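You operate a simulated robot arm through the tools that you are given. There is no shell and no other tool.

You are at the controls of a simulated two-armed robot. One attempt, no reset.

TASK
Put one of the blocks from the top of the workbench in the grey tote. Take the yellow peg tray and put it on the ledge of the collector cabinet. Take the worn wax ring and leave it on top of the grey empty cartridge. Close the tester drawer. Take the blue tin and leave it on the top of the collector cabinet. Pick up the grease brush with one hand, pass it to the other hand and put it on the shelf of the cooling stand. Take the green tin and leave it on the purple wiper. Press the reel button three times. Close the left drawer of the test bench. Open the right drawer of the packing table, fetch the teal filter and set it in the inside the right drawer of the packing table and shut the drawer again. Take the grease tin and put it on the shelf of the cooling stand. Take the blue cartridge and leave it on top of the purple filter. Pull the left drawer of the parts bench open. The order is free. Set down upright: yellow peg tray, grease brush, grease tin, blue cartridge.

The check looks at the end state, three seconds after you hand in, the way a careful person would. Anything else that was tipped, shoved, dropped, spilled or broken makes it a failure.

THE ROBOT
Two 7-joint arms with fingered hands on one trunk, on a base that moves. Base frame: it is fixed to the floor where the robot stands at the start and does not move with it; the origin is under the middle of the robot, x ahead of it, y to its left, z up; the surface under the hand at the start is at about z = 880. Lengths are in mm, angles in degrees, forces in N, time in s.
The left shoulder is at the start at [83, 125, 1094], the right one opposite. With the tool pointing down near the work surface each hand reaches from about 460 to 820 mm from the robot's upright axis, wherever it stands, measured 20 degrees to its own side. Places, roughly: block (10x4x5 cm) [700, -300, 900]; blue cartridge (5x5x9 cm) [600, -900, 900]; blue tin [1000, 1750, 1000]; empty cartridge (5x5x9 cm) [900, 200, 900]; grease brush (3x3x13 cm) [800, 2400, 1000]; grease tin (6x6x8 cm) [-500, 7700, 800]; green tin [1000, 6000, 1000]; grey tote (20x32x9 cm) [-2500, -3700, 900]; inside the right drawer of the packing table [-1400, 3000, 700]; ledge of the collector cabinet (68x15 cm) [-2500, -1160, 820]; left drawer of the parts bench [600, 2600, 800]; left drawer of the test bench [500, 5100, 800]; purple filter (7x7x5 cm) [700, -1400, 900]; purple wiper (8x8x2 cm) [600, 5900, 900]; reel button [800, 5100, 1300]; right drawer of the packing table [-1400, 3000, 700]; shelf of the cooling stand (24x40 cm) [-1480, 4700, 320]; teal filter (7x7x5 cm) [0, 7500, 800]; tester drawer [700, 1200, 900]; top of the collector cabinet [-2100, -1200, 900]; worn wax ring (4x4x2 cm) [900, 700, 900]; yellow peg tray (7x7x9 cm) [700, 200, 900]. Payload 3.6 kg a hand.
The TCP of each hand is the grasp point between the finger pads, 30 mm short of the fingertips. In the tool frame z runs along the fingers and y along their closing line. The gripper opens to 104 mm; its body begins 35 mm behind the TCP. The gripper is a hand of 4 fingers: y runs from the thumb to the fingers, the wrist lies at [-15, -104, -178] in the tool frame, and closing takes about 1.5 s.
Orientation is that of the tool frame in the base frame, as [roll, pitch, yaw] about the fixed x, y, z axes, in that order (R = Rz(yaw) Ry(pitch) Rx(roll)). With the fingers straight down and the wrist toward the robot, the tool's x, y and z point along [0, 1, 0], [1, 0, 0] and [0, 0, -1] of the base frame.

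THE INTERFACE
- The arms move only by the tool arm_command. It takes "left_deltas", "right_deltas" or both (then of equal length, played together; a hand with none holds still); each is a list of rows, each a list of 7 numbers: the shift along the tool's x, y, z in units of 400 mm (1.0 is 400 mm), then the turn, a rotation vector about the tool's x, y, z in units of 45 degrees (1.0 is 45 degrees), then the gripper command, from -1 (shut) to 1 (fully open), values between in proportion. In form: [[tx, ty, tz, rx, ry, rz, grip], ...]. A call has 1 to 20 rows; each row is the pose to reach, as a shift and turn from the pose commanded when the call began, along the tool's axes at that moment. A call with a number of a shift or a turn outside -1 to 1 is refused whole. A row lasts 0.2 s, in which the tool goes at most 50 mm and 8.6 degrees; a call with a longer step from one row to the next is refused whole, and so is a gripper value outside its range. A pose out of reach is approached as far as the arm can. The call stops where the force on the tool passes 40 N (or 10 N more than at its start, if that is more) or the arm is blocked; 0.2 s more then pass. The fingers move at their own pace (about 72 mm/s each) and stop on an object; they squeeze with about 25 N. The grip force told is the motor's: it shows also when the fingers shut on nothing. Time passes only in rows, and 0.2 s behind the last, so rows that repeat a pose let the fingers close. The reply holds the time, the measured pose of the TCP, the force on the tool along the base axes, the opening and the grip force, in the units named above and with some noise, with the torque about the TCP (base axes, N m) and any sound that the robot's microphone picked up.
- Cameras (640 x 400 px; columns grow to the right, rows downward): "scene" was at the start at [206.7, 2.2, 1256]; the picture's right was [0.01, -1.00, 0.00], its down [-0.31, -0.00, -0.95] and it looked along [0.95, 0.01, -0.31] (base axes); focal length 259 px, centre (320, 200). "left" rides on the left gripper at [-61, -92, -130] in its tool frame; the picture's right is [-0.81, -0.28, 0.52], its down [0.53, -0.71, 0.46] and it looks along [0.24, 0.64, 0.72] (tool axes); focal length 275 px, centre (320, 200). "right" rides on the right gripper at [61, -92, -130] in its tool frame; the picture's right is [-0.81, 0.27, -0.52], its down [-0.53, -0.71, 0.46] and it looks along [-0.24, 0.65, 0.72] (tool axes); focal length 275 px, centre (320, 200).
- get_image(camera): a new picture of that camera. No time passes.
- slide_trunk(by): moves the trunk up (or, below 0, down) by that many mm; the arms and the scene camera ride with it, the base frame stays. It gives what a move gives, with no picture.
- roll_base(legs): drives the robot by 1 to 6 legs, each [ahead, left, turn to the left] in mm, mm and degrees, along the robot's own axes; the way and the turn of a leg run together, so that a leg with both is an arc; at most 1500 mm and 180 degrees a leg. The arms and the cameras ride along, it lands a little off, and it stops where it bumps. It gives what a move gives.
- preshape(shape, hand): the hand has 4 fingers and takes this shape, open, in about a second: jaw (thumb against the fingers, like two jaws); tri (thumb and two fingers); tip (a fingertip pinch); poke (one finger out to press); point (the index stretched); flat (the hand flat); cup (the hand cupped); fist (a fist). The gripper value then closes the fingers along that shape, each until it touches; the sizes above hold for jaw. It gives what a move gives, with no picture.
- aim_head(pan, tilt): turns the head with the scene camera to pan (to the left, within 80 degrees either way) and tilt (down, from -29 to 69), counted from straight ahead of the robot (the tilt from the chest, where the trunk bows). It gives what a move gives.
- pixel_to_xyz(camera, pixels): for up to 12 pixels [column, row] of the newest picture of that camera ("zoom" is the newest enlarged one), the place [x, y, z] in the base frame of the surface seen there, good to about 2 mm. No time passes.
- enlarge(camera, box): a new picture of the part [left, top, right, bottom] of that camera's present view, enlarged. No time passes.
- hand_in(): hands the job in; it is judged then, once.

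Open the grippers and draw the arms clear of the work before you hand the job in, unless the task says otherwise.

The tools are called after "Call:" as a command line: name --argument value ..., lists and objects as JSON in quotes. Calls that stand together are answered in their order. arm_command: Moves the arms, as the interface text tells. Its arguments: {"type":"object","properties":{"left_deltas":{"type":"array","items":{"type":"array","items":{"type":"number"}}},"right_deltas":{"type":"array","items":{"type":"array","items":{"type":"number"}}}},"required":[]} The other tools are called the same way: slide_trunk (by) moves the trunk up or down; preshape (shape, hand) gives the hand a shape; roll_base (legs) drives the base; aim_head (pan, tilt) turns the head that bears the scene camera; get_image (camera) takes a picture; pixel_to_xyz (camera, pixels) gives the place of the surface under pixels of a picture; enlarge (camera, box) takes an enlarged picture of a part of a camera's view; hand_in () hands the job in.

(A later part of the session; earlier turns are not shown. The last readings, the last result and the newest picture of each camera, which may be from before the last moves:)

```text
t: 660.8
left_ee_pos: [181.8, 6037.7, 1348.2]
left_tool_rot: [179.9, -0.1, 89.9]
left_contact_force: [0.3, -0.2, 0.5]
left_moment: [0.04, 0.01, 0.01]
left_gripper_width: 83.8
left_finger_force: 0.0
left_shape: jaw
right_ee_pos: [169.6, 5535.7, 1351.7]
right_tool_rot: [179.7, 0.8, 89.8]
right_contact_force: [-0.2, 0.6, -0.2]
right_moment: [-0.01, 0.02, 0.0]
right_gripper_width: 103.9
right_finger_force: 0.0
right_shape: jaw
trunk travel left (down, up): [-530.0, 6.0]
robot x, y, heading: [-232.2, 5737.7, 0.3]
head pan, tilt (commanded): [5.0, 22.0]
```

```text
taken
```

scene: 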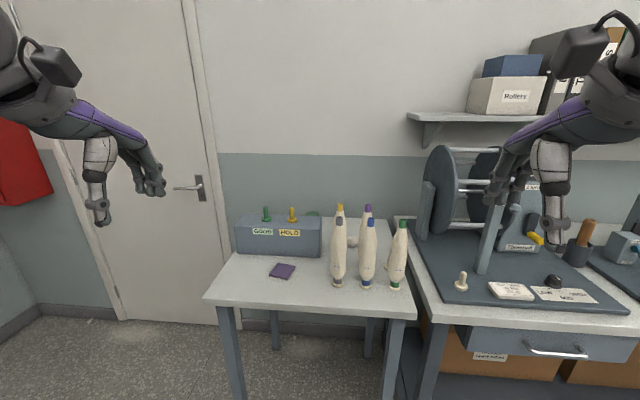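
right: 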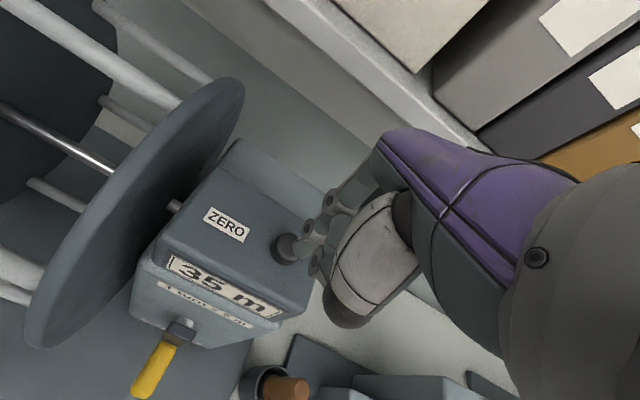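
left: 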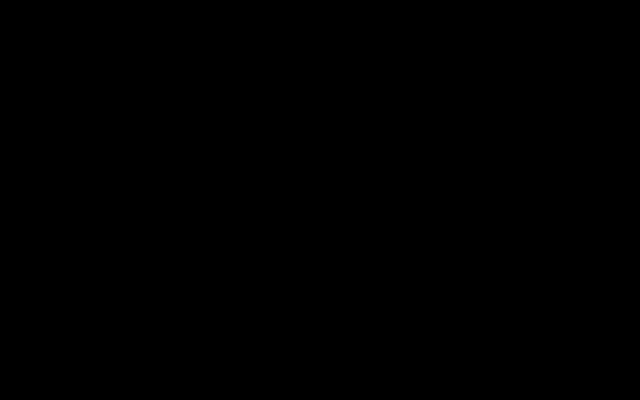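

The left arm is back in its good posture (elbow out). I'll approach the tin from the table's north-west corner with the left hand. I lower the trunk 105 mm, slide left 690 mm and look.

Call:
slide_trunk --by -105

Call:
roll_base --legs '[[0, 690, 0]]'

Call:
aim_head --pan 0 --tilt 25

Call:
get_image --camera "scene"

```text
t: 662.2
left_ee_pos: [181.7, 6038.3, 1243.2]
left_tool_rot: [179.8, 0.1, 89.9]
left_contact_force: [0.5, 0.7, 0.4]
left_moment: [-0.03, 0.0, 0.0]
left_gripper_width: 83.8
left_finger_force: 0.0
left_shape: jaw
right_ee_pos: [168.8, 5534.9, 1248.9]
right_tool_rot: [179.6, 0.8, 89.8]
right_contact_force: [0.0, 0.0, -1.1]
right_moment: [-0.02, 0.05, -0.01]
right_gripper_width: 104.1
right_finger_force: 0.1
right_shape: jaw
trunk travel left (down, up): [-425.0, 111.0]
robot x, y, heading: [-235.1, 5735.9, 0.1]
head pan, tilt (commanded): [5.0, 22.0]
```

```text
t: 668.8
left_ee_pos: [174.2, 6743.8, 1242.2]
left_tool_rot: [179.8, 0.1, 90.4]
left_contact_force: [-0.2, -0.1, 0.0]
left_moment: [-0.02, 0.01, 0.05]
left_gripper_width: 83.4
left_finger_force: 0.0
left_shape: jaw
right_ee_pos: [166.0, 6241.8, 1246.7]
right_tool_rot: [179.7, 0.8, 90.0]
right_contact_force: [-0.1, -0.6, -0.4]
right_moment: [-0.04, 0.02, 0.0]
right_gripper_width: 104.2
right_finger_force: 0.2
right_shape: jaw
trunk travel left (down, up): [-425.0, 111.0]
robot x, y, heading: [-238.0, 6440.8, 0.6]
head pan, tilt (commanded): [5.0, 22.0]
```

```text
t: 669.5
left_ee_pos: [173.6, 6743.4, 1242.5]
left_tool_rot: [179.8, 0.0, 90.3]
left_contact_force: [0.6, 0.4, -0.5]
left_moment: [0.01, 0.0, -0.02]
left_gripper_width: 83.7
left_finger_force: 0.0
left_shape: jaw
right_ee_pos: [165.4, 6240.9, 1248.2]
right_tool_rot: [179.7, 0.8, 90.1]
right_contact_force: [0.4, -0.1, -0.1]
right_moment: [-0.02, -0.03, 0.0]
right_gripper_width: 103.7
right_finger_force: 0.0
right_shape: jaw
trunk travel left (down, up): [-425.0, 111.0]
robot x, y, heading: [-240.4, 6439.5, 0.4]
head pan, tilt (commanded): [0.0, 25.0]
```

```text
taken
```

scene: 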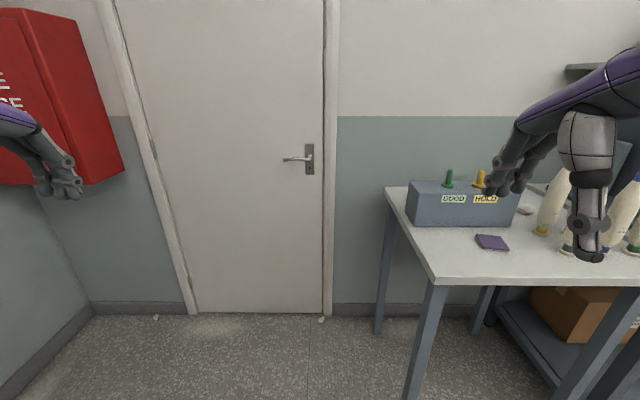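

I measure the left wall, fire-hose box, door, and the table's left edge for clearances.

Call:
pixel_to_xyz --camera "scene" --pixels '[[30, 250], [100, 165], [60, 100], [250, 220], [295, 158], [388, 190], [432, 278], [410, 200], [412, 345], [380, 320], [448, 180], [480, 180]]'

```text
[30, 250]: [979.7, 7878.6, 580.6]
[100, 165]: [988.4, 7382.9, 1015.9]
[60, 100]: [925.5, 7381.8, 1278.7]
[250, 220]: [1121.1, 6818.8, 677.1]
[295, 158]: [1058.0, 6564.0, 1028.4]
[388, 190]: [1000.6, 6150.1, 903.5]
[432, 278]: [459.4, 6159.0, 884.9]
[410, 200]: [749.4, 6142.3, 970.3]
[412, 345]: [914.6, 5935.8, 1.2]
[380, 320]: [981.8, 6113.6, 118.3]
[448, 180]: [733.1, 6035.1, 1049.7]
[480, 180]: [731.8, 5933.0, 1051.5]
```

The table's left edge is at y≈6155 and there's free floor to the north. I drive to about (555,6470) and turn right 60° to face the tin.

Call:
roll_base --legs '[[795, 30, -0.4], [0, 0, -60]]'

Call:
aim_head --pan 0 --tilt 28

Call:
get_image --camera "scene"

Call:
get_image --camera "left"

```text
t: 675.3
left_ee_pos: [1057.9, 6520.6, 1244.1]
left_tool_rot: [-179.9, -0.3, 57.4]
left_contact_force: [-26.6, -1.2, 0.2]
left_moment: [0.08, -0.57, -0.38]
left_gripper_width: 82.5
left_finger_force: 0.0
left_shape: jaw
right_ee_pos: [790.2, 6099.1, 1248.3]
right_tool_rot: [179.5, 0.7, 58.3]
right_contact_force: [-0.4, 0.2, -0.1]
right_moment: [-0.01, 0.0, -0.05]
right_gripper_width: 104.0
right_finger_force: 0.1
right_shape: jaw
trunk travel left (down, up): [-425.0, 111.0]
robot x, y, heading: [554.0, 6478.0, -31.2]
head pan, tilt (commanded): [0.0, 25.0]
stopped in leg 2: the force on the tool passed its limit at 45 N (the readings are from after the stop); the commanded pose is now the measured one
```

```text
t: 676.0
left_ee_pos: [1057.5, 6519.6, 1244.0]
left_tool_rot: [-179.9, -0.3, 57.6]
left_contact_force: [-30.7, -2.2, -0.3]
left_moment: [0.04, -0.66, -0.45]
left_gripper_width: 82.0
left_finger_force: 0.1
left_shape: jaw
right_ee_pos: [787.0, 6098.4, 1249.1]
right_tool_rot: [179.5, 0.7, 58.3]
right_contact_force: [0.0, -0.1, 0.4]
right_moment: [-0.01, -0.01, 0.01]
right_gripper_width: 103.8
right_finger_force: 0.1
right_shape: jaw
trunk travel left (down, up): [-425.0, 111.0]
robot x, y, heading: [558.9, 6478.5, -31.3]
head pan, tilt (commanded): [0.0, 28.0]
```

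```text
taken
```

scene: 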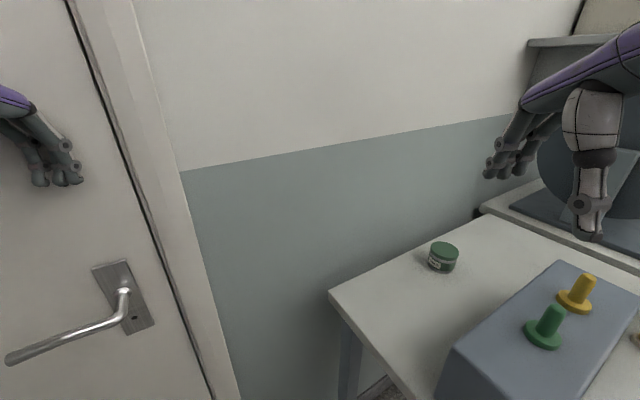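

```text
taken
```

left: 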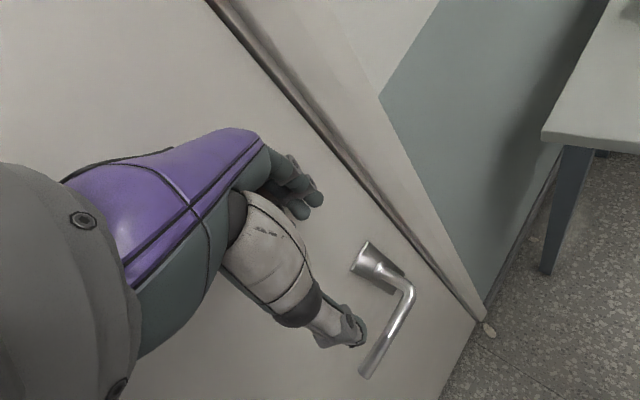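

The left hand brushed the door during the turn. I turn back 12° to relieve it, pull the left hand in toward the robot, then continue.

Call:
roll_base --legs '[[0, 0, 12]]'

Call:
arm_command --left_deltas '[[0, -0.1, 0, 0, 0, 0, 0.6], [0, -0.2, 0, 0, 0, 0, 0.6], [-0.03, -0.28, 0, 0, 0, 0, 0.6], [-0.08, -0.33, 0, 0, 0, 0, 0.6], [-0.15, -0.36, 0, 0, 0, 0, 0.6], [-0.22, -0.36, 0, 0, 0, 0, 0.6]]'

```text
t: 677.1
left_ee_pos: [1043.8, 6626.7, 1242.2]
left_tool_rot: [-179.8, -0.1, 70.1]
left_contact_force: [-0.2, -1.5, 0.2]
left_moment: [-0.02, -0.04, -0.05]
left_gripper_width: 83.3
left_finger_force: 0.0
left_shape: jaw
right_ee_pos: [870.6, 6157.4, 1247.7]
right_tool_rot: [179.6, 0.8, 70.6]
right_contact_force: [-0.2, -1.0, -0.7]
right_moment: [-0.01, 0.01, -0.01]
right_gripper_width: 103.8
right_finger_force: 0.0
right_shape: jaw
trunk travel left (down, up): [-425.0, 111.0]
robot x, y, heading: [561.3, 6476.4, -19.0]
head pan, tilt (commanded): [0.0, 28.0]
```

```text
t: 678.5
left_ee_pos: [881.1, 6592.1, 1243.2]
left_tool_rot: [-179.9, -0.2, 70.0]
left_contact_force: [0.3, -0.6, -0.4]
left_moment: [0.0, 0.01, 0.02]
left_gripper_width: 83.4
left_finger_force: 0.1
left_shape: jaw
right_ee_pos: [870.3, 6156.6, 1248.1]
right_tool_rot: [179.7, 0.8, 70.4]
right_contact_force: [0.2, -0.2, -0.1]
right_moment: [0.02, -0.01, -0.02]
right_gripper_width: 104.1
right_finger_force: 0.1
right_shape: jaw
trunk travel left (down, up): [-425.0, 111.0]
robot x, y, heading: [556.1, 6483.0, -19.2]
head pan, tilt (commanded): [0.0, 28.0]
```

Now I turn the remaining 41° to the right.

Call:
roll_base --legs '[[0, 0, -41]]'

Call:
aim_head --pan 0 --tilt 28

Call:
get_image --camera "scene"

Call:
get_image --camera "left"

```text
t: 680.8
left_ee_pos: [874.6, 6353.1, 1241.9]
left_tool_rot: [-179.9, -0.2, 28.9]
left_contact_force: [0.1, -0.5, 0.4]
left_moment: [0.0, -0.01, 0.03]
left_gripper_width: 83.2
left_finger_force: 0.2
left_shape: jaw
right_ee_pos: [581.1, 6031.7, 1247.2]
right_tool_rot: [179.7, 0.8, 29.3]
right_contact_force: [0.5, 0.4, -0.2]
right_moment: [-0.02, -0.01, -0.02]
right_gripper_width: 103.7
right_finger_force: 0.1
right_shape: jaw
trunk travel left (down, up): [-425.0, 111.0]
robot x, y, heading: [559.7, 6476.6, -60.3]
head pan, tilt (commanded): [0.0, 28.0]
```

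```text
t: 681.4
left_ee_pos: [875.7, 6352.9, 1243.1]
left_tool_rot: [-179.8, -0.2, 29.0]
left_contact_force: [-0.3, -0.4, -0.8]
left_moment: [0.03, -0.04, -0.01]
left_gripper_width: 83.1
left_finger_force: 0.1
left_shape: jaw
right_ee_pos: [580.2, 6032.5, 1247.9]
right_tool_rot: [179.7, 0.8, 29.3]
right_contact_force: [0.7, 1.0, 0.1]
right_moment: [-0.01, 0.0, 0.0]
right_gripper_width: 103.9
right_finger_force: 0.0
right_shape: jaw
trunk travel left (down, up): [-425.0, 111.0]
robot x, y, heading: [558.0, 6481.6, -60.1]
head pan, tilt (commanded): [0.0, 28.0]
```

```text
taken
```

scene: 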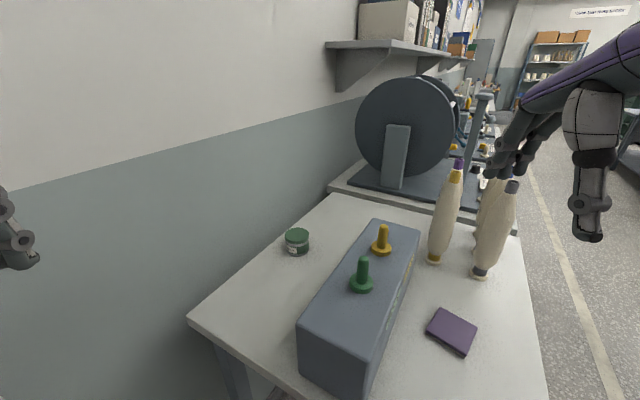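

```text
taken
```

left: 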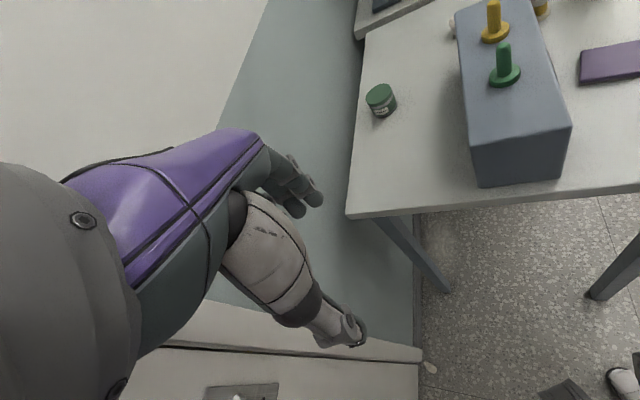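

The green tin is clearly visible at (297,240), beside the box. I measure its lid and the box's back edge.

Call:
pixel_to_xyz --camera "scene" --pixels '[[297, 234], [286, 235], [308, 235], [297, 229], [297, 239], [372, 225], [300, 322], [335, 275], [395, 330], [297, 255], [381, 230], [361, 265]]'

Call:
pixel_to_xyz --camera "left" --pixels '[[379, 93], [368, 95], [391, 92], [379, 86], [379, 101], [458, 20], [470, 140], [570, 125]]'

```text
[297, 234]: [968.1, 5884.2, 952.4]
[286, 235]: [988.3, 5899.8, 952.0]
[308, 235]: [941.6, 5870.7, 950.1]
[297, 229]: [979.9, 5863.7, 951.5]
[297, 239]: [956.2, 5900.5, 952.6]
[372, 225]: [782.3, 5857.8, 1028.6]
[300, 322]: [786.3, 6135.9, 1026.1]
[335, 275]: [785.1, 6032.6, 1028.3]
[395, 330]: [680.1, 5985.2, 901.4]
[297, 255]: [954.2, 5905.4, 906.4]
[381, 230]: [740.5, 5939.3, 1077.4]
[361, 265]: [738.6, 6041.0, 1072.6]
```

```text
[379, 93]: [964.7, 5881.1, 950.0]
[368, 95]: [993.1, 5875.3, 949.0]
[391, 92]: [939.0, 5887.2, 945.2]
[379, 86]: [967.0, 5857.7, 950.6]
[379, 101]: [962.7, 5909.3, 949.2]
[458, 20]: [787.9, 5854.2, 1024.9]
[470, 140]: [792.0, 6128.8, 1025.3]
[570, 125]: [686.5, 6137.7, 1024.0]
```

Tin centre is (966,5883); the box ends at x=790. I move the left hand toward it in two stages, first to (935,6100,1080).

Call:
arm_command --left_deltas '[[-0.025, 0.089, 0.03, 0, 0, 0.017, 0.8], [-0.051, 0.179, 0.08, 0, 0, 0.034, 0.8], [-0.076, 0.268, 0.14, 0, 0, 0.051, 0.8], [-0.102, 0.357, 0.21, 0, 0, 0.069, 0.8], [-0.127, 0.446, 0.28, 0, 0, 0.086, 0.8], [-0.153, 0.536, 0.35, 0, 0, 0.103, 0.8], [-0.178, 0.625, 0.4075, 0, 0, 0.12, 0.8], [-0.178, 0.625, 0.4075, 0, 0, 0.12, 0.8]]'

Call:
get_image --camera "scene"

Call:
get_image --camera "left"

```text
t: 683.2
left_ee_pos: [931.6, 6100.8, 1078.5]
left_tool_rot: [-179.9, -0.3, 23.4]
left_contact_force: [-0.5, -0.6, 0.5]
left_moment: [0.0, 0.04, 0.03]
left_gripper_width: 93.7
left_finger_force: 0.2
left_shape: jaw
right_ee_pos: [580.0, 6032.3, 1247.8]
right_tool_rot: [179.6, 0.8, 29.4]
right_contact_force: [0.2, 0.5, -0.1]
right_moment: [-0.02, -0.01, 0.0]
right_gripper_width: 103.8
right_finger_force: 0.1
right_shape: jaw
trunk travel left (down, up): [-425.0, 111.0]
robot x, y, heading: [557.7, 6480.9, -60.3]
head pan, tilt (commanded): [0.0, 28.0]
```

```text
taken
```

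scene: 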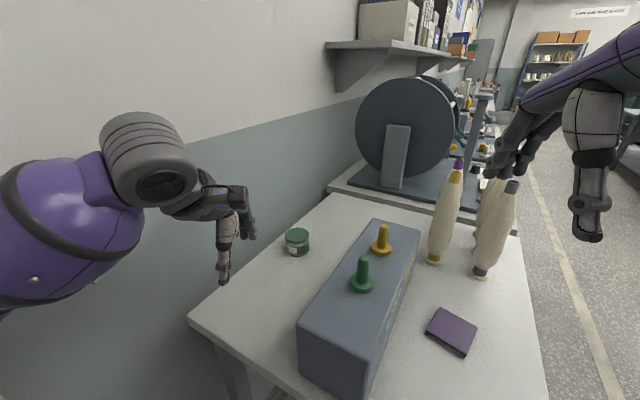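

```text
taken
```

left: 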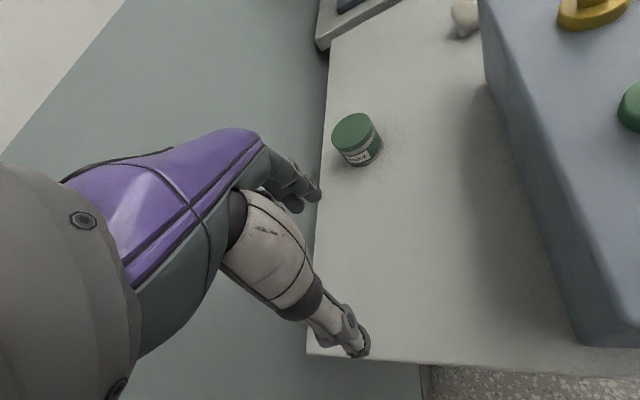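

The hand is on course beside the box. I go on to above the tin at z≈1020.

Call:
arm_command --left_deltas '[[-0.023, 0.089, 0.02, 0, 0, 0, 0.8], [-0.046, 0.178, 0.045, 0, 0, 0, 0.8], [-0.069, 0.267, 0.07, 0, 0, 0, 0.8], [-0.091, 0.356, 0.095, 0, 0, 0, 0.8], [-0.114, 0.445, 0.12, 0, 0, 0, 0.8], [-0.137, 0.534, 0.146, 0, 0, 0, 0.8], [-0.137, 0.534, 0.146, 0, 0, 0, 0.8]]'

Call:
get_image --camera "left"

Call:
get_image --camera "scene"

```text
t: 684.8
left_ee_pos: [967.0, 5883.2, 1020.9]
left_tool_rot: [-179.9, -0.1, 23.4]
left_contact_force: [-0.4, 0.3, 0.0]
left_moment: [-0.03, -0.03, 0.01]
left_gripper_width: 93.6
left_finger_force: 0.0
left_shape: jaw
right_ee_pos: [580.6, 6032.2, 1247.4]
right_tool_rot: [179.6, 0.9, 29.3]
right_contact_force: [0.2, 0.6, 0.0]
right_moment: [0.02, 0.01, -0.03]
right_gripper_width: 104.1
right_finger_force: 0.1
right_shape: jaw
trunk travel left (down, up): [-425.0, 111.0]
robot x, y, heading: [556.9, 6481.9, -60.2]
head pan, tilt (commanded): [0.0, 28.0]
```

```text
taken
```

left: 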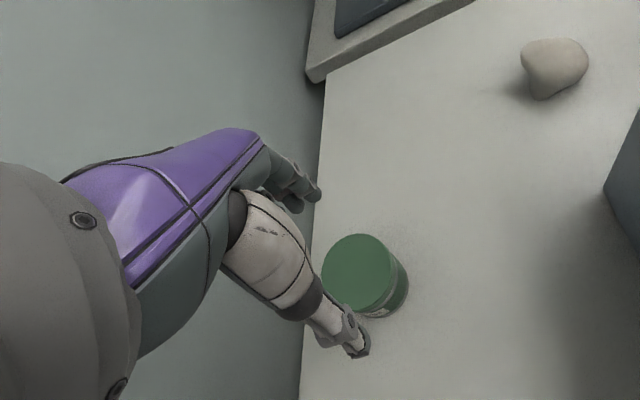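

```text
taken
```

scene: 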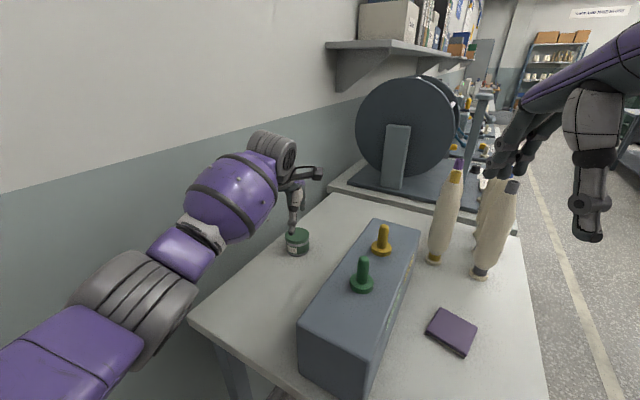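

Aligned within a few mm. I descend to z≈938 around the tin and close.

Call:
arm_command --left_deltas '[[-0.005, 0, 0.08, 0, 0, 0, 0.8], [-0.008, 0, 0.15, 0, 0, 0, 0.8], [-0.008, 0, 0.207, 0, 0, 0, 0.8], [-0.008, 0, 0.207, 0, 0, 0, 0.2], [-0.008, 0, 0.207, 0, 0, 0, -1], [-0.008, 0, 0.207, 0, 0, 0, -1], [-0.008, 0, 0.207, 0, 0, 0, -1], [-0.008, 0, 0.207, 0, 0, 0, -1], [-0.008, 0, 0.207, 0, 0, 0, -1], [-0.008, 0, 0.207, 0, 0, 0, -1]]'

Call:
get_image --camera "left"

```text
t: 687.0
left_ee_pos: [963.4, 5883.4, 937.9]
left_tool_rot: [-179.8, -0.1, 23.6]
left_contact_force: [0.2, 0.3, -0.4]
left_moment: [-0.01, 0.02, 0.04]
left_gripper_width: 49.7
left_finger_force: 24.9
left_shape: jaw
right_ee_pos: [580.1, 6031.3, 1247.1]
right_tool_rot: [179.7, 0.8, 29.3]
right_contact_force: [0.6, -0.1, 0.7]
right_moment: [0.0, 0.01, 0.0]
right_gripper_width: 104.1
right_finger_force: 0.0
right_shape: jaw
trunk travel left (down, up): [-425.0, 111.0]
robot x, y, heading: [556.6, 6482.9, -60.4]
head pan, tilt (commanded): [0.0, 28.0]
```

```text
taken
```

left: 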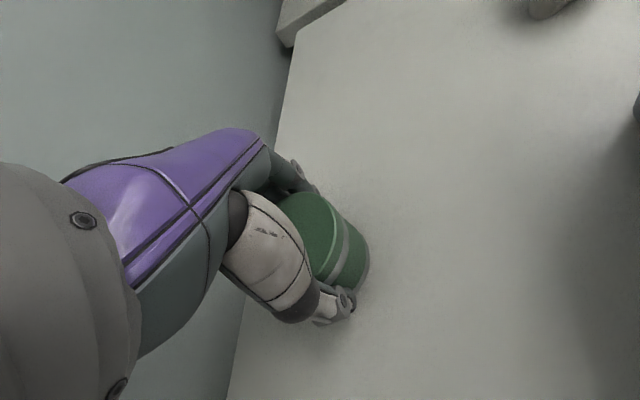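

The green tin is gripped. I lift it high, draw it back, and back the robot out to the north-west for a safe approach from the table's front.

Call:
arm_command --left_deltas '[[0, 0, -0.05, 0, 0, 0, -1], [0, 0, -0.14, 0, 0, 0, -1], [0, 0, -0.24, 0, 0, 0, -1], [0, -0.03, -0.34, 0, 0, 0, -1], [0, -0.1, -0.43, 0, 0, 0, -1], [0, -0.19, -0.49, 0, 0, 0, -1], [0, -0.3, -0.52, 0, 0, 0, -1], [0, -0.41, -0.52, 0, 0, 0, -1], [0, -0.5, -0.52, 0, 0, 0, -1], [0, -0.5, -0.52, 0, 0, 0, -1]]'

Call:
get_image --camera "left"

```text
t: 689.2
left_ee_pos: [883.6, 6064.9, 1147.5]
left_tool_rot: [-179.7, -0.1, 23.5]
left_contact_force: [-0.3, 0.2, -0.2]
left_moment: [0.0, 0.0, 0.04]
left_gripper_width: 49.4
left_finger_force: 24.6
left_shape: jaw
right_ee_pos: [580.3, 6031.1, 1247.8]
right_tool_rot: [179.7, 0.8, 29.4]
right_contact_force: [-0.1, 0.3, 0.3]
right_moment: [0.01, -0.02, 0.02]
right_gripper_width: 104.0
right_finger_force: 0.1
right_shape: jaw
trunk travel left (down, up): [-425.0, 111.0]
robot x, y, heading: [559.2, 6480.0, -60.2]
head pan, tilt (commanded): [0.0, 28.0]
```

```text
taken
```

left: 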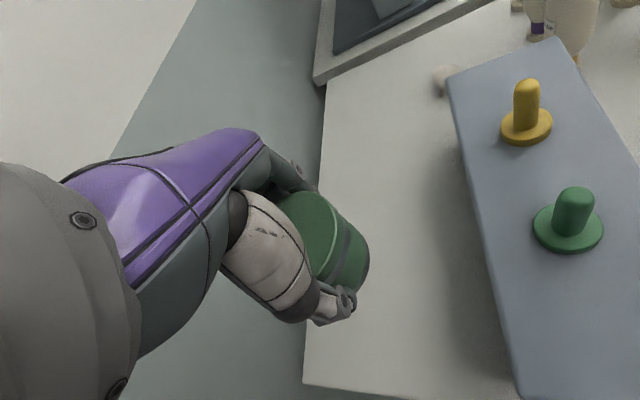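

The tin is secure. I back out 450 mm along the heading, turn left 60° to face +x, and then go around to the table's front.

Call:
roll_base --legs '[[-450, 0, 0], [0, 0, 60], [-560, 0, 0]]'

Call:
roll_base --legs '[[0, -1120, 0]]'

Call:
aim_head --pan 10 --tilt 28

Call:
get_image --camera "scene"

```text
t: 697.5
left_ee_pos: [282.8, 6948.5, 1146.5]
left_tool_rot: [-179.8, -0.1, 83.0]
left_contact_force: [0.1, 1.0, -1.9]
left_moment: [0.0, 0.0, -0.01]
left_gripper_width: 49.4
left_finger_force: 24.9
left_shape: jaw
right_ee_pos: [156.6, 6670.8, 1247.3]
right_tool_rot: [179.7, 0.8, 88.9]
right_contact_force: [-1.1, 0.2, -0.3]
right_moment: [-0.03, -0.02, 0.0]
right_gripper_width: 104.1
right_finger_force: 0.1
right_shape: jaw
trunk travel left (down, up): [-425.0, 111.0]
robot x, y, heading: [-242.0, 6877.3, -0.6]
head pan, tilt (commanded): [0.0, 28.0]
```

```text
t: 707.4
left_ee_pos: [270.6, 5857.0, 1146.3]
left_tool_rot: [-179.8, -0.1, 83.3]
left_contact_force: [-0.7, -0.1, -2.0]
left_moment: [-0.03, 0.03, -0.01]
left_gripper_width: 49.1
left_finger_force: 24.7
left_shape: jaw
right_ee_pos: [147.2, 5577.5, 1248.4]
right_tool_rot: [179.7, 0.8, 89.2]
right_contact_force: [-0.1, 0.1, 0.5]
right_moment: [0.02, 0.01, -0.01]
right_gripper_width: 104.2
right_finger_force: 0.1
right_shape: jaw
trunk travel left (down, up): [-425.0, 111.0]
robot x, y, heading: [-252.4, 5786.8, -0.5]
head pan, tilt (commanded): [0.0, 28.0]
```

```text
t: 708.1
left_ee_pos: [270.8, 5857.6, 1147.7]
left_tool_rot: [-179.7, -0.2, 83.3]
left_contact_force: [0.3, -1.0, -1.1]
left_moment: [-0.01, -0.02, 0.03]
left_gripper_width: 49.0
left_finger_force: 25.1
left_shape: jaw
right_ee_pos: [146.7, 5579.1, 1247.3]
right_tool_rot: [179.6, 0.8, 89.1]
right_contact_force: [-0.8, 0.7, -0.3]
right_moment: [0.02, 0.01, 0.01]
right_gripper_width: 104.0
right_finger_force: 0.0
right_shape: jaw
trunk travel left (down, up): [-425.0, 111.0]
robot x, y, heading: [-253.6, 5783.8, -0.7]
head pan, tilt (commanded): [10.0, 28.0]
```

```text
taken
```

scene: 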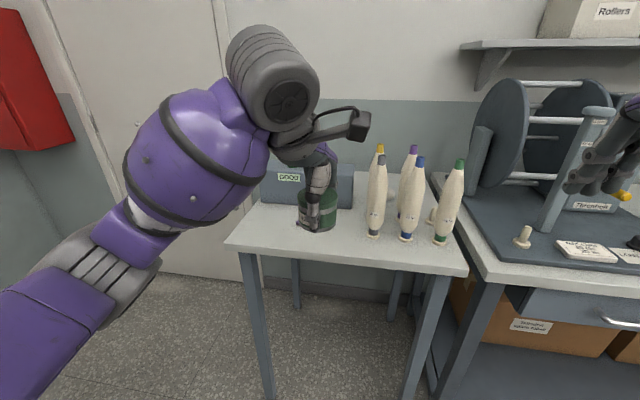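

I drive forward 215 mm so the wiper comes within reach of the left hand.

Call:
roll_base --legs '[[215, 0, 0.6]]'

Call:
get_image --camera "left"

Call:
get_image --camera "scene"

```text
t: 709.7
left_ee_pos: [484.1, 5862.4, 1147.6]
left_tool_rot: [-179.7, -0.1, 83.8]
left_contact_force: [0.7, 0.3, -1.2]
left_moment: [0.0, 0.04, 0.0]
left_gripper_width: 49.2
left_finger_force: 25.4
left_shape: jaw
right_ee_pos: [360.4, 5580.9, 1249.2]
right_tool_rot: [179.7, 0.9, 89.6]
right_contact_force: [0.2, 0.2, 0.4]
right_moment: [0.0, 0.01, -0.01]
right_gripper_width: 103.8
right_finger_force: 0.1
right_shape: jaw
trunk travel left (down, up): [-425.0, 111.0]
robot x, y, heading: [-44.2, 5787.1, -0.0]
head pan, tilt (commanded): [10.0, 28.0]
```

```text
taken
```

left: 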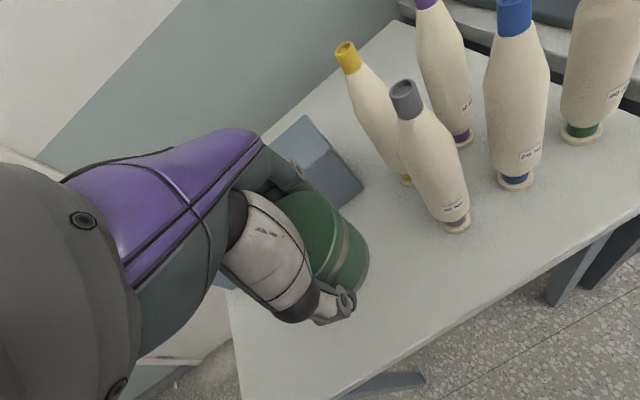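

```text
taken
```

scene: 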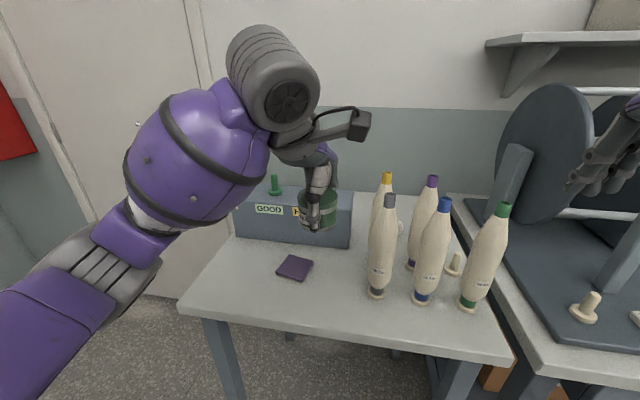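

The wiper is visible at (295,268). I measure its corners.

Call:
enlarge --camera "scene" --box '[255, 235, 335, 295]'

Call:
pixel_to_xyz --camera "zoom" --pixels '[[172, 220], [275, 140], [452, 190], [358, 290], [315, 215], [230, 220], [400, 210], [315, 170], [315, 260]]'

```text
6.67 times, centred on (295, 265) of scene
```

zoom: 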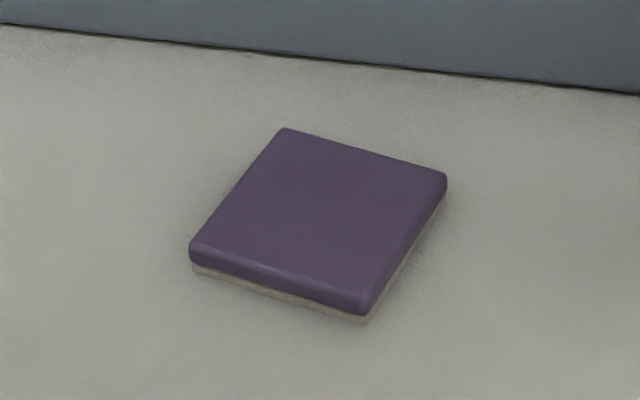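

```text
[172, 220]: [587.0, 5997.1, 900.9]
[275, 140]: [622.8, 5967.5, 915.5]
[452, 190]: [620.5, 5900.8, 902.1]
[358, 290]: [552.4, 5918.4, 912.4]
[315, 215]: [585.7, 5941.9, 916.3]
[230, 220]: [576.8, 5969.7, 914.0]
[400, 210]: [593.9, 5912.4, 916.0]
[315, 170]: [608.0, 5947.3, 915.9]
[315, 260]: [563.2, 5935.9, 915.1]
```

The wiper's centre is about (586,5941), top 916. I move the tin over it, down to z≈992.

Call:
arm_command --left_deltas '[[0.055, 0.058, 0.05, 0, 0, 0, -1], [0.11, 0.116, 0.12, 0, 0, 0, -1], [0.165, 0.175, 0.2, 0, 0, 0, -1], [0.22, 0.2325, 0.29, 0, 0, 0, -1], [0.22, 0.2325, 0.3875, 0, 0, 0, -1], [0.22, 0.2325, 0.3875, 0, 0, 0, -1]]'

Call:
get_image --camera "left"

Call:
get_image --camera "scene"

```text
t: 711.1
left_ee_pos: [585.6, 5938.8, 992.8]
left_tool_rot: [-179.7, -0.2, 83.8]
left_contact_force: [0.6, 0.4, -1.2]
left_moment: [0.0, -0.01, 0.05]
left_gripper_width: 49.0
left_finger_force: 24.8
left_shape: jaw
right_ee_pos: [360.7, 5581.0, 1247.6]
right_tool_rot: [179.8, 0.8, 89.6]
right_contact_force: [-0.9, -0.5, -0.3]
right_moment: [0.02, -0.01, 0.0]
right_gripper_width: 103.8
right_finger_force: 0.1
right_shape: jaw
trunk travel left (down, up): [-425.0, 111.0]
robot x, y, heading: [-40.4, 5785.7, 0.1]
head pan, tilt (commanded): [10.0, 28.0]
```

```text
taken
```

left: 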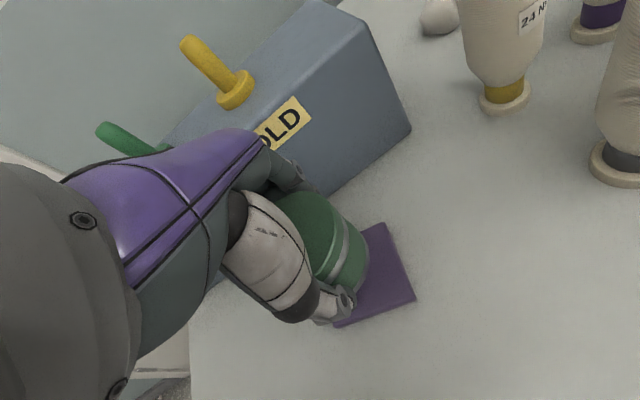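

```text
taken
```

scene: 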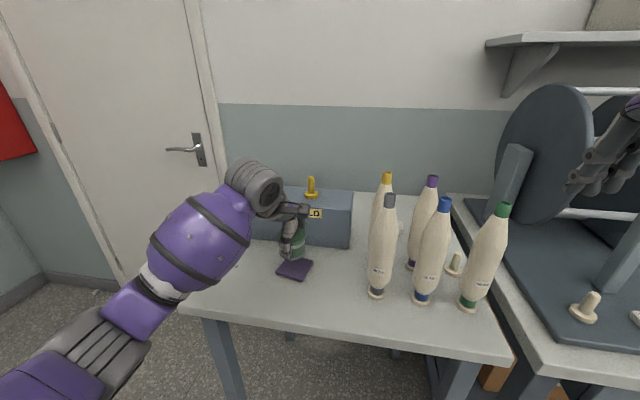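

Centred over the wiper with the box 35+ mm away from the fingers. I lower to ~956 and then in 1 mm steps.

Call:
arm_command --left_deltas '[[0, 0, 0.05, 0, 0, 0, -1], [0, 0, 0.088, 0, 0, 0, -1], [0, 0, 0.094, 0, 0, 0, -1], [0, 0, 0.098, 0, 0, 0, -1], [0, 0, 0.101, 0, 0, 0, -1]]'

```text
t: 712.3
left_ee_pos: [586.1, 5939.0, 950.0]
left_tool_rot: [-179.8, -0.2, 83.8]
left_contact_force: [0.1, 0.0, -1.2]
left_moment: [-0.02, -0.04, 0.02]
left_gripper_width: 49.3
left_finger_force: 24.9
left_shape: jaw
right_ee_pos: [360.9, 5581.6, 1248.4]
right_tool_rot: [179.8, 0.8, 89.6]
right_contact_force: [-0.1, 0.0, 0.6]
right_moment: [0.0, 0.01, 0.05]
right_gripper_width: 104.2
right_finger_force: 0.1
right_shape: jaw
trunk travel left (down, up): [-425.0, 111.0]
robot x, y, heading: [-43.5, 5782.8, -0.2]
head pan, tilt (commanded): [10.0, 28.0]
```

Call:
arm_command --left_deltas '[[0, 0, 0.0025, 0, 0, 0, -1], [0, 0, 0.005, 0, 0, 0, -1], [0, 0, 0.0075, 0, 0, 0, -1], [0, 0, 0.0075, 0, 0, 0, -1]]'

Call:
enlarge --camera "scene" --box '[250, 200, 350, 290]'

```text
t: 713.3
left_ee_pos: [584.6, 5940.3, 949.0]
left_tool_rot: [-179.9, -0.1, 83.8]
left_contact_force: [0.5, -1.1, 3.3]
left_moment: [0.02, -0.04, 0.02]
left_gripper_width: 49.5
left_finger_force: 24.9
left_shape: jaw
right_ee_pos: [361.5, 5580.9, 1247.4]
right_tool_rot: [179.6, 0.8, 89.6]
right_contact_force: [0.4, -0.9, 0.2]
right_moment: [-0.01, -0.01, 0.02]
right_gripper_width: 103.9
right_finger_force: 0.1
right_shape: jaw
trunk travel left (down, up): [-425.0, 111.0]
robot x, y, heading: [-39.4, 5786.7, 0.1]
head pan, tilt (commanded): [10.0, 28.0]
```

```text
4.44 times, centred on (300, 245) of scene
```

zoom: 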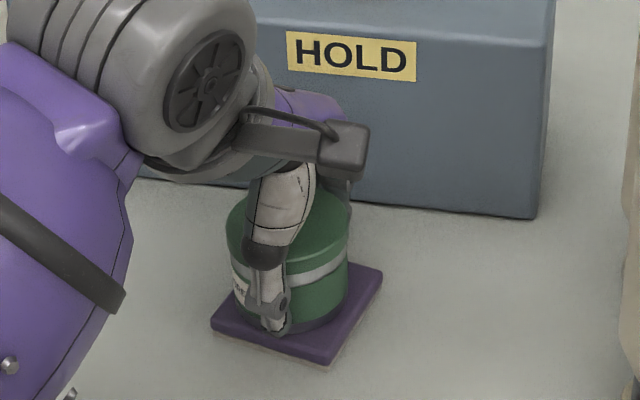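

The tin rests on the wiper (+3.3 N). I open the hand and rise straight up.

Call:
arm_command --left_deltas '[[0, 0, 0, 0, 0, 0, 0.2], [0, 0, 0, 0, 0, 0, 0.5], [0, 0, 0, 0, 0, 0, 0.5], [0, 0, 0, 0, 0, 0, 0.5], [0, 0, -0.04, 0, 0, 0, 0.5], [0, 0, -0.12, 0, 0, 0, 0.5], [0, 0, -0.22, 0, 0, 0, 0.5], [0, 0, -0.33, 0, 0, 0, 0.5], [0, -0.05, -0.43, 0, 0, 0, 0.5], [0, -0.15, -0.48, 0, 0, 0, 0.5], [0, -0.25, -0.5, 0, 0, 0, 0.5]]'

Call:
get_image --camera "scene"

Call:
get_image --camera "left"

```text
t: 715.7
left_ee_pos: [485.9, 5950.2, 1149.9]
left_tool_rot: [-179.8, -0.1, 83.9]
left_contact_force: [0.1, 0.0, -0.3]
left_moment: [-0.03, 0.0, -0.01]
left_gripper_width: 77.5
left_finger_force: 0.0
left_shape: jaw
right_ee_pos: [360.4, 5582.4, 1248.0]
right_tool_rot: [179.7, 0.8, 89.7]
right_contact_force: [0.1, 0.3, -1.7]
right_moment: [0.04, -0.02, -0.01]
right_gripper_width: 104.1
right_finger_force: 0.1
right_shape: jaw
trunk travel left (down, up): [-425.0, 111.0]
robot x, y, heading: [-39.3, 5787.7, -0.1]
head pan, tilt (commanded): [10.0, 28.0]
```

```text
taken
```

scene: 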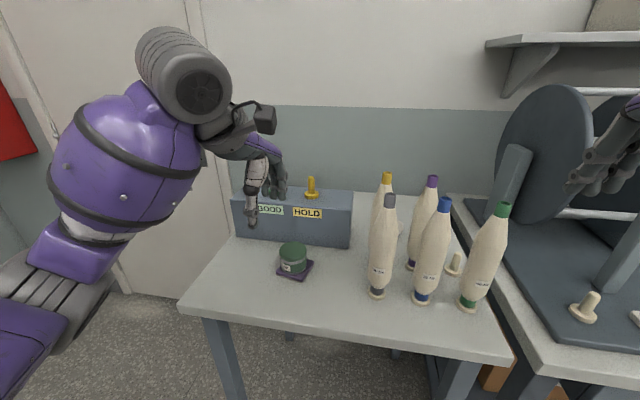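

```text
taken
```

left: 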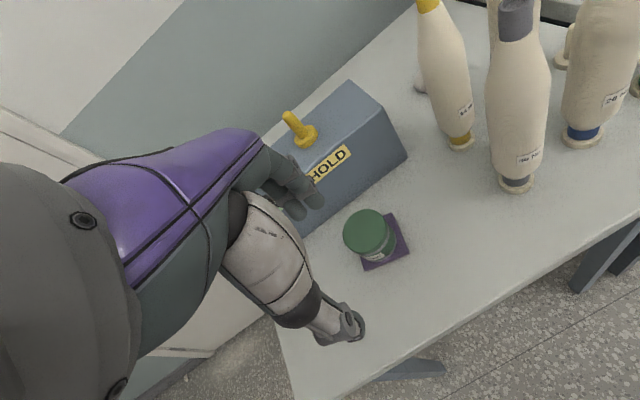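

The green tin stands on the purple wiper. Now I back off, face north and drive toward the dispatch table for the grease tin and teal filter.

Call:
roll_base --legs '[[-300, 0, 0], [0, 0, 90], [800, 0, 0]]'

Call:
aim_head --pan 0 --tilt 25

Call:
get_image --camera "scene"

```text
t: 725.5
left_ee_pos: [-512.7, 7106.4, 1149.7]
left_tool_rot: [-179.7, -0.2, 173.9]
left_contact_force: [0.0, 0.2, -0.5]
left_moment: [-0.01, 0.02, 0.01]
left_gripper_width: 77.8
left_finger_force: 0.0
left_shape: jaw
right_ee_pos: [-143.2, 6981.6, 1247.4]
right_tool_rot: [179.7, 0.9, 179.6]
right_contact_force: [1.1, 0.0, 0.5]
right_moment: [-0.05, -0.05, 0.05]
right_gripper_width: 103.6
right_finger_force: 0.1
right_shape: jaw
trunk travel left (down, up): [-425.0, 111.0]
robot x, y, heading: [-346.9, 6578.8, 90.5]
head pan, tilt (commanded): [10.0, 28.0]
```

```text
t: 726.2
left_ee_pos: [-512.0, 7107.2, 1149.4]
left_tool_rot: [-179.8, -0.1, 174.0]
left_contact_force: [0.7, -0.3, -0.1]
left_moment: [0.02, 0.01, 0.01]
left_gripper_width: 77.9
left_finger_force: 0.0
left_shape: jaw
right_ee_pos: [-143.7, 6981.9, 1247.4]
right_tool_rot: [179.6, 0.9, 179.8]
right_contact_force: [-0.5, -1.0, 0.0]
right_moment: [-0.03, 0.02, 0.02]
right_gripper_width: 104.1
right_finger_force: 0.1
right_shape: jaw
trunk travel left (down, up): [-425.0, 111.0]
robot x, y, heading: [-345.7, 6579.4, 90.3]
head pan, tilt (commanded): [0.0, 25.0]
```

```text
taken
```

scene: 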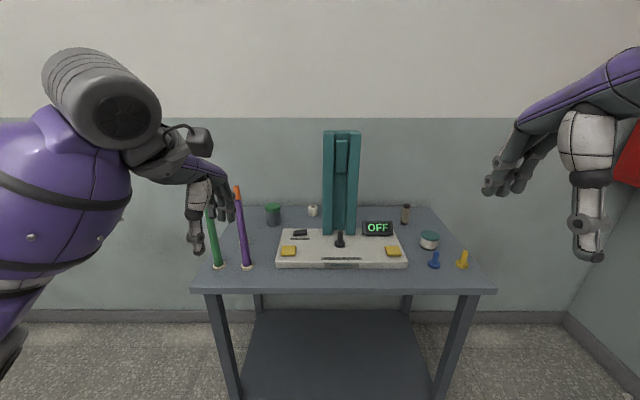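

I see the teal filter at (429,240), and a dark tin with a green lid at (274,214). I zoom in and measure.

Call:
enlarge --camera "scene" --box '[190, 170, 490, 300]'

Call:
pixel_to_xyz --camera "scene" --pixels '[[429, 235], [429, 245], [274, 206], [274, 218], [267, 214], [281, 214], [313, 210], [406, 212], [340, 250], [200, 280], [480, 285], [340, 135]]'

```text
2.13 times, centred on (340, 235) of scene
```

zoom: 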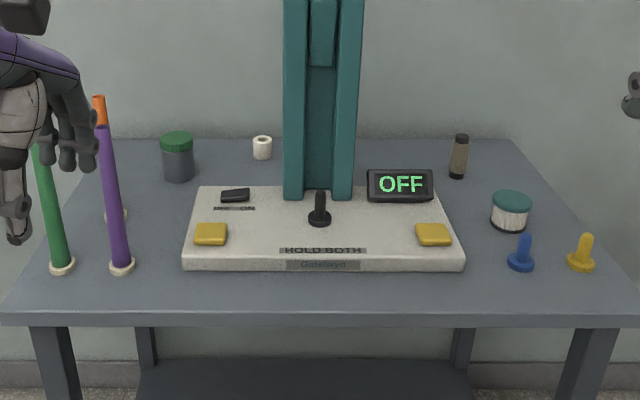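

```text
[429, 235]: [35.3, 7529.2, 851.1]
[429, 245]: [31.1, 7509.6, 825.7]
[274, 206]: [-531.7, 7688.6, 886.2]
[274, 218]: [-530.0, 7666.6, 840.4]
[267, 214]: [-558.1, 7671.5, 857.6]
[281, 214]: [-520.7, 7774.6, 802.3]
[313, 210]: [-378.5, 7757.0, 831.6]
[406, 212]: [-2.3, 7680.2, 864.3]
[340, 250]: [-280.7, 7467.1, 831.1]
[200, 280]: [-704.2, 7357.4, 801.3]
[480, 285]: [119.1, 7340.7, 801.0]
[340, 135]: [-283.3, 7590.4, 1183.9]
```

I measure the standing rods near the grease tin, and the tall teal column.

Call:
pixel_to_xyz --camera "scene" --pixels '[[239, 200], [246, 262], [243, 235], [237, 188], [213, 240], [217, 262], [240, 252], [330, 225], [357, 225], [380, 228], [310, 258], [378, 262]]'

```text
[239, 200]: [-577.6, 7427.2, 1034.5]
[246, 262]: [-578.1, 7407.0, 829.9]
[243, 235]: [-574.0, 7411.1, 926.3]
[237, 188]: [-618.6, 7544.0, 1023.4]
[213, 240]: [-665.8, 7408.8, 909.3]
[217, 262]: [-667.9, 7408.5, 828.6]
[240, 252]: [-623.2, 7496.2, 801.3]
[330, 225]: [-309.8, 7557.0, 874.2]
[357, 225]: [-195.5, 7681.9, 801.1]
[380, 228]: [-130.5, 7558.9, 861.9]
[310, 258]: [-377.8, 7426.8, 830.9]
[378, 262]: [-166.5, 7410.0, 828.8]
```

The rods (up to z≈1040) stand left of the grease tin, so I'll take the tin with the right hand (elbow to the right) from about x=−450. I retract the left hand and drive there.

Call:
arm_command --left_deltas '[[0, -0.1, 0, 0, 0, 0, 0.5], [0, -0.2, -0.02, 0, 0, 0, 0.5], [0, -0.3, -0.04, 0, 0, 0, 0.5], [0, -0.38, -0.06, 0, 0, 0, 0.5]]'

Call:
roll_base --legs '[[405, 104, -0.3]]'

Call:
aim_head --pan 5 --tilt 30

Call:
get_image --camera "scene"

Call:
get_image --camera "right"

```text
t: 727.2
left_ee_pos: [-530.2, 6953.8, 1174.2]
left_tool_rot: [-179.8, -0.1, 174.0]
left_contact_force: [-1.2, 0.1, -0.2]
left_moment: [0.01, -0.01, -0.04]
left_gripper_width: 77.9
left_finger_force: 0.0
left_shape: jaw
right_ee_pos: [-143.1, 6981.8, 1247.0]
right_tool_rot: [179.6, 0.8, 179.8]
right_contact_force: [0.0, -1.0, 0.2]
right_moment: [0.02, -0.02, 0.03]
right_gripper_width: 103.7
right_finger_force: 0.1
right_shape: jaw
trunk travel left (down, up): [-425.0, 111.0]
robot x, y, heading: [-344.7, 6580.4, 90.4]
head pan, tilt (commanded): [0.0, 25.0]
```

```text
t: 729.8
left_ee_pos: [-634.9, 7362.1, 1174.4]
left_tool_rot: [-179.8, -0.1, 174.2]
left_contact_force: [0.2, -0.3, -0.6]
left_moment: [0.0, 0.02, 0.03]
left_gripper_width: 77.5
left_finger_force: 0.1
left_shape: jaw
right_ee_pos: [-247.9, 7389.5, 1246.9]
right_tool_rot: [179.7, 0.7, 179.9]
right_contact_force: [-0.3, -0.2, 0.1]
right_moment: [0.0, 0.03, -0.05]
right_gripper_width: 103.9
right_finger_force: 0.1
right_shape: jaw
trunk travel left (down, up): [-425.0, 111.0]
robot x, y, heading: [-448.1, 6985.0, 90.3]
head pan, tilt (commanded): [0.0, 25.0]
```

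```text
t: 730.5
left_ee_pos: [-637.1, 7363.0, 1172.9]
left_tool_rot: [-179.8, -0.1, 174.1]
left_contact_force: [-0.6, -0.2, 0.0]
left_moment: [0.0, -0.02, -0.02]
left_gripper_width: 77.7
left_finger_force: 0.1
left_shape: jaw
right_ee_pos: [-248.7, 7389.6, 1246.1]
right_tool_rot: [179.7, 0.7, 179.9]
right_contact_force: [-0.5, 0.2, 0.2]
right_moment: [0.01, 0.03, -0.03]
right_gripper_width: 103.5
right_finger_force: 0.1
right_shape: jaw
trunk travel left (down, up): [-425.0, 111.0]
robot x, y, heading: [-454.3, 6989.4, 90.3]
head pan, tilt (commanded): [5.0, 30.0]
```

```text
taken
```

scene: 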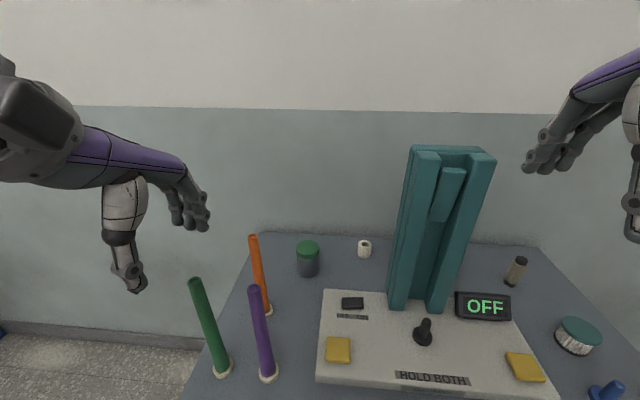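

```text
taken
```

right: 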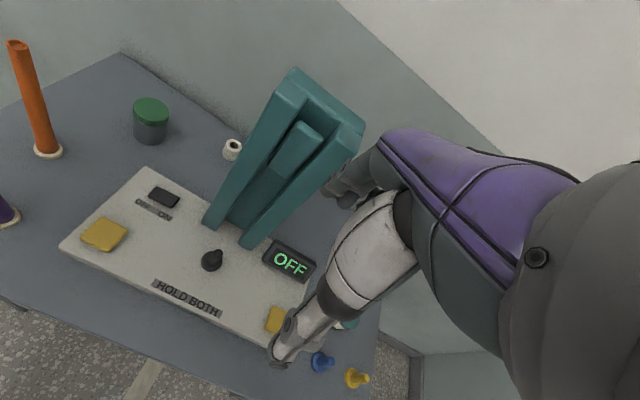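

I measure the grease tin's lid and the orange rod from both views.

Call:
pixel_to_xyz --camera "scene" --pixels '[[308, 246], [298, 247], [318, 247], [308, 241], [308, 252], [308, 268], [253, 240], [268, 308], [254, 290], [262, 370]]'

Call:
pixel_to_xyz --camera "right" --pixels '[[151, 109], [137, 109], [165, 109], [151, 101], [151, 117], [150, 133]]'

```text
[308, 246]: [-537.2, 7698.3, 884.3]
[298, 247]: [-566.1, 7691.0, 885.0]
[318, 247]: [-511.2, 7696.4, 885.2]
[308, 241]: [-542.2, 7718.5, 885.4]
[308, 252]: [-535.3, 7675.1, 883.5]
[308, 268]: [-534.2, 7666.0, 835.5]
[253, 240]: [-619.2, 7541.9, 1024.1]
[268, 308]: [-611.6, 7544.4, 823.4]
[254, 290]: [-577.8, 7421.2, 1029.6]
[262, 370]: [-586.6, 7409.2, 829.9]
```

```text
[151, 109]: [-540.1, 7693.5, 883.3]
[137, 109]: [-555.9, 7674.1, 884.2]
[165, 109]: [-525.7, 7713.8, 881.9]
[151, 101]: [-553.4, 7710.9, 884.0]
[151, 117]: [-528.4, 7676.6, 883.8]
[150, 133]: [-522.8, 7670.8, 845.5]
```

Tin centre is (−539,7696), top 884. I move the right hand left and forward at safe height to (−500,7500,1120), turning the yaw toward the tin.

Call:
arm_command --right_deltas '[[0.1, 0.01, 0.02, 0, 0, -0.06, 0.8], [0.2, 0.03, 0.05, 0, 0, -0.12, 0.8], [0.3, 0.06, 0.09, 0, 0, -0.18, 0.8], [0.39, 0.11, 0.14, 0, 0, -0.24, 0.8], [0.47, 0.16, 0.19, 0, 0, -0.3, 0.8], [0.55, 0.22, 0.25, 0, 0, -0.36, 0.8], [0.6275, 0.275, 0.315, 0, 0, -0.416, 0.8], [0.6275, 0.275, 0.315, 0, 0, -0.416, 0.8]]'

Call:
get_image --camera "right"

Call:
get_image --camera "scene"

```text
t: 732.2
left_ee_pos: [-635.1, 7361.7, 1174.2]
left_tool_rot: [-179.8, -0.2, 174.1]
left_contact_force: [0.0, -0.8, -0.4]
left_moment: [0.02, 0.0, -0.04]
left_gripper_width: 77.8
left_finger_force: 0.1
left_shape: jaw
right_ee_pos: [-498.9, 7500.3, 1119.6]
right_tool_rot: [180.0, 0.9, -161.2]
right_contact_force: [-0.3, -0.4, 0.0]
right_moment: [0.03, -0.03, -0.02]
right_gripper_width: 93.8
right_finger_force: 0.0
right_shape: jaw
trunk travel left (down, up): [-425.0, 111.0]
robot x, y, heading: [-450.3, 6985.1, 90.2]
head pan, tilt (commanded): [5.0, 30.0]
```

```text
taken
```

right: 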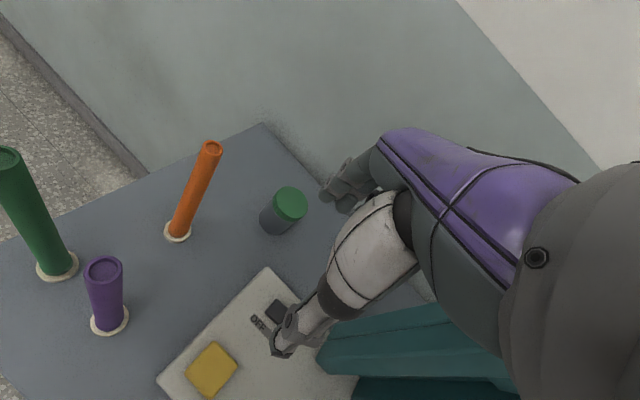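

```text
taken
```

scene: 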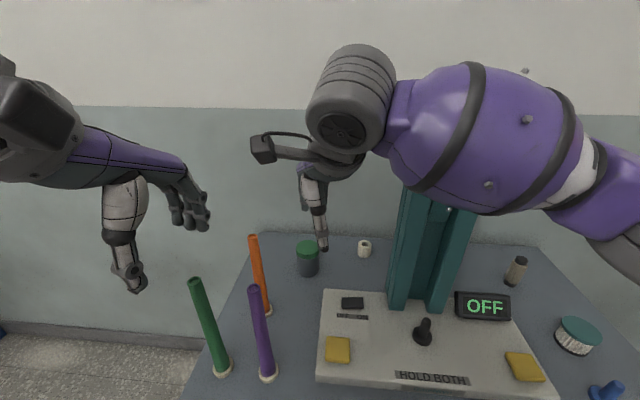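

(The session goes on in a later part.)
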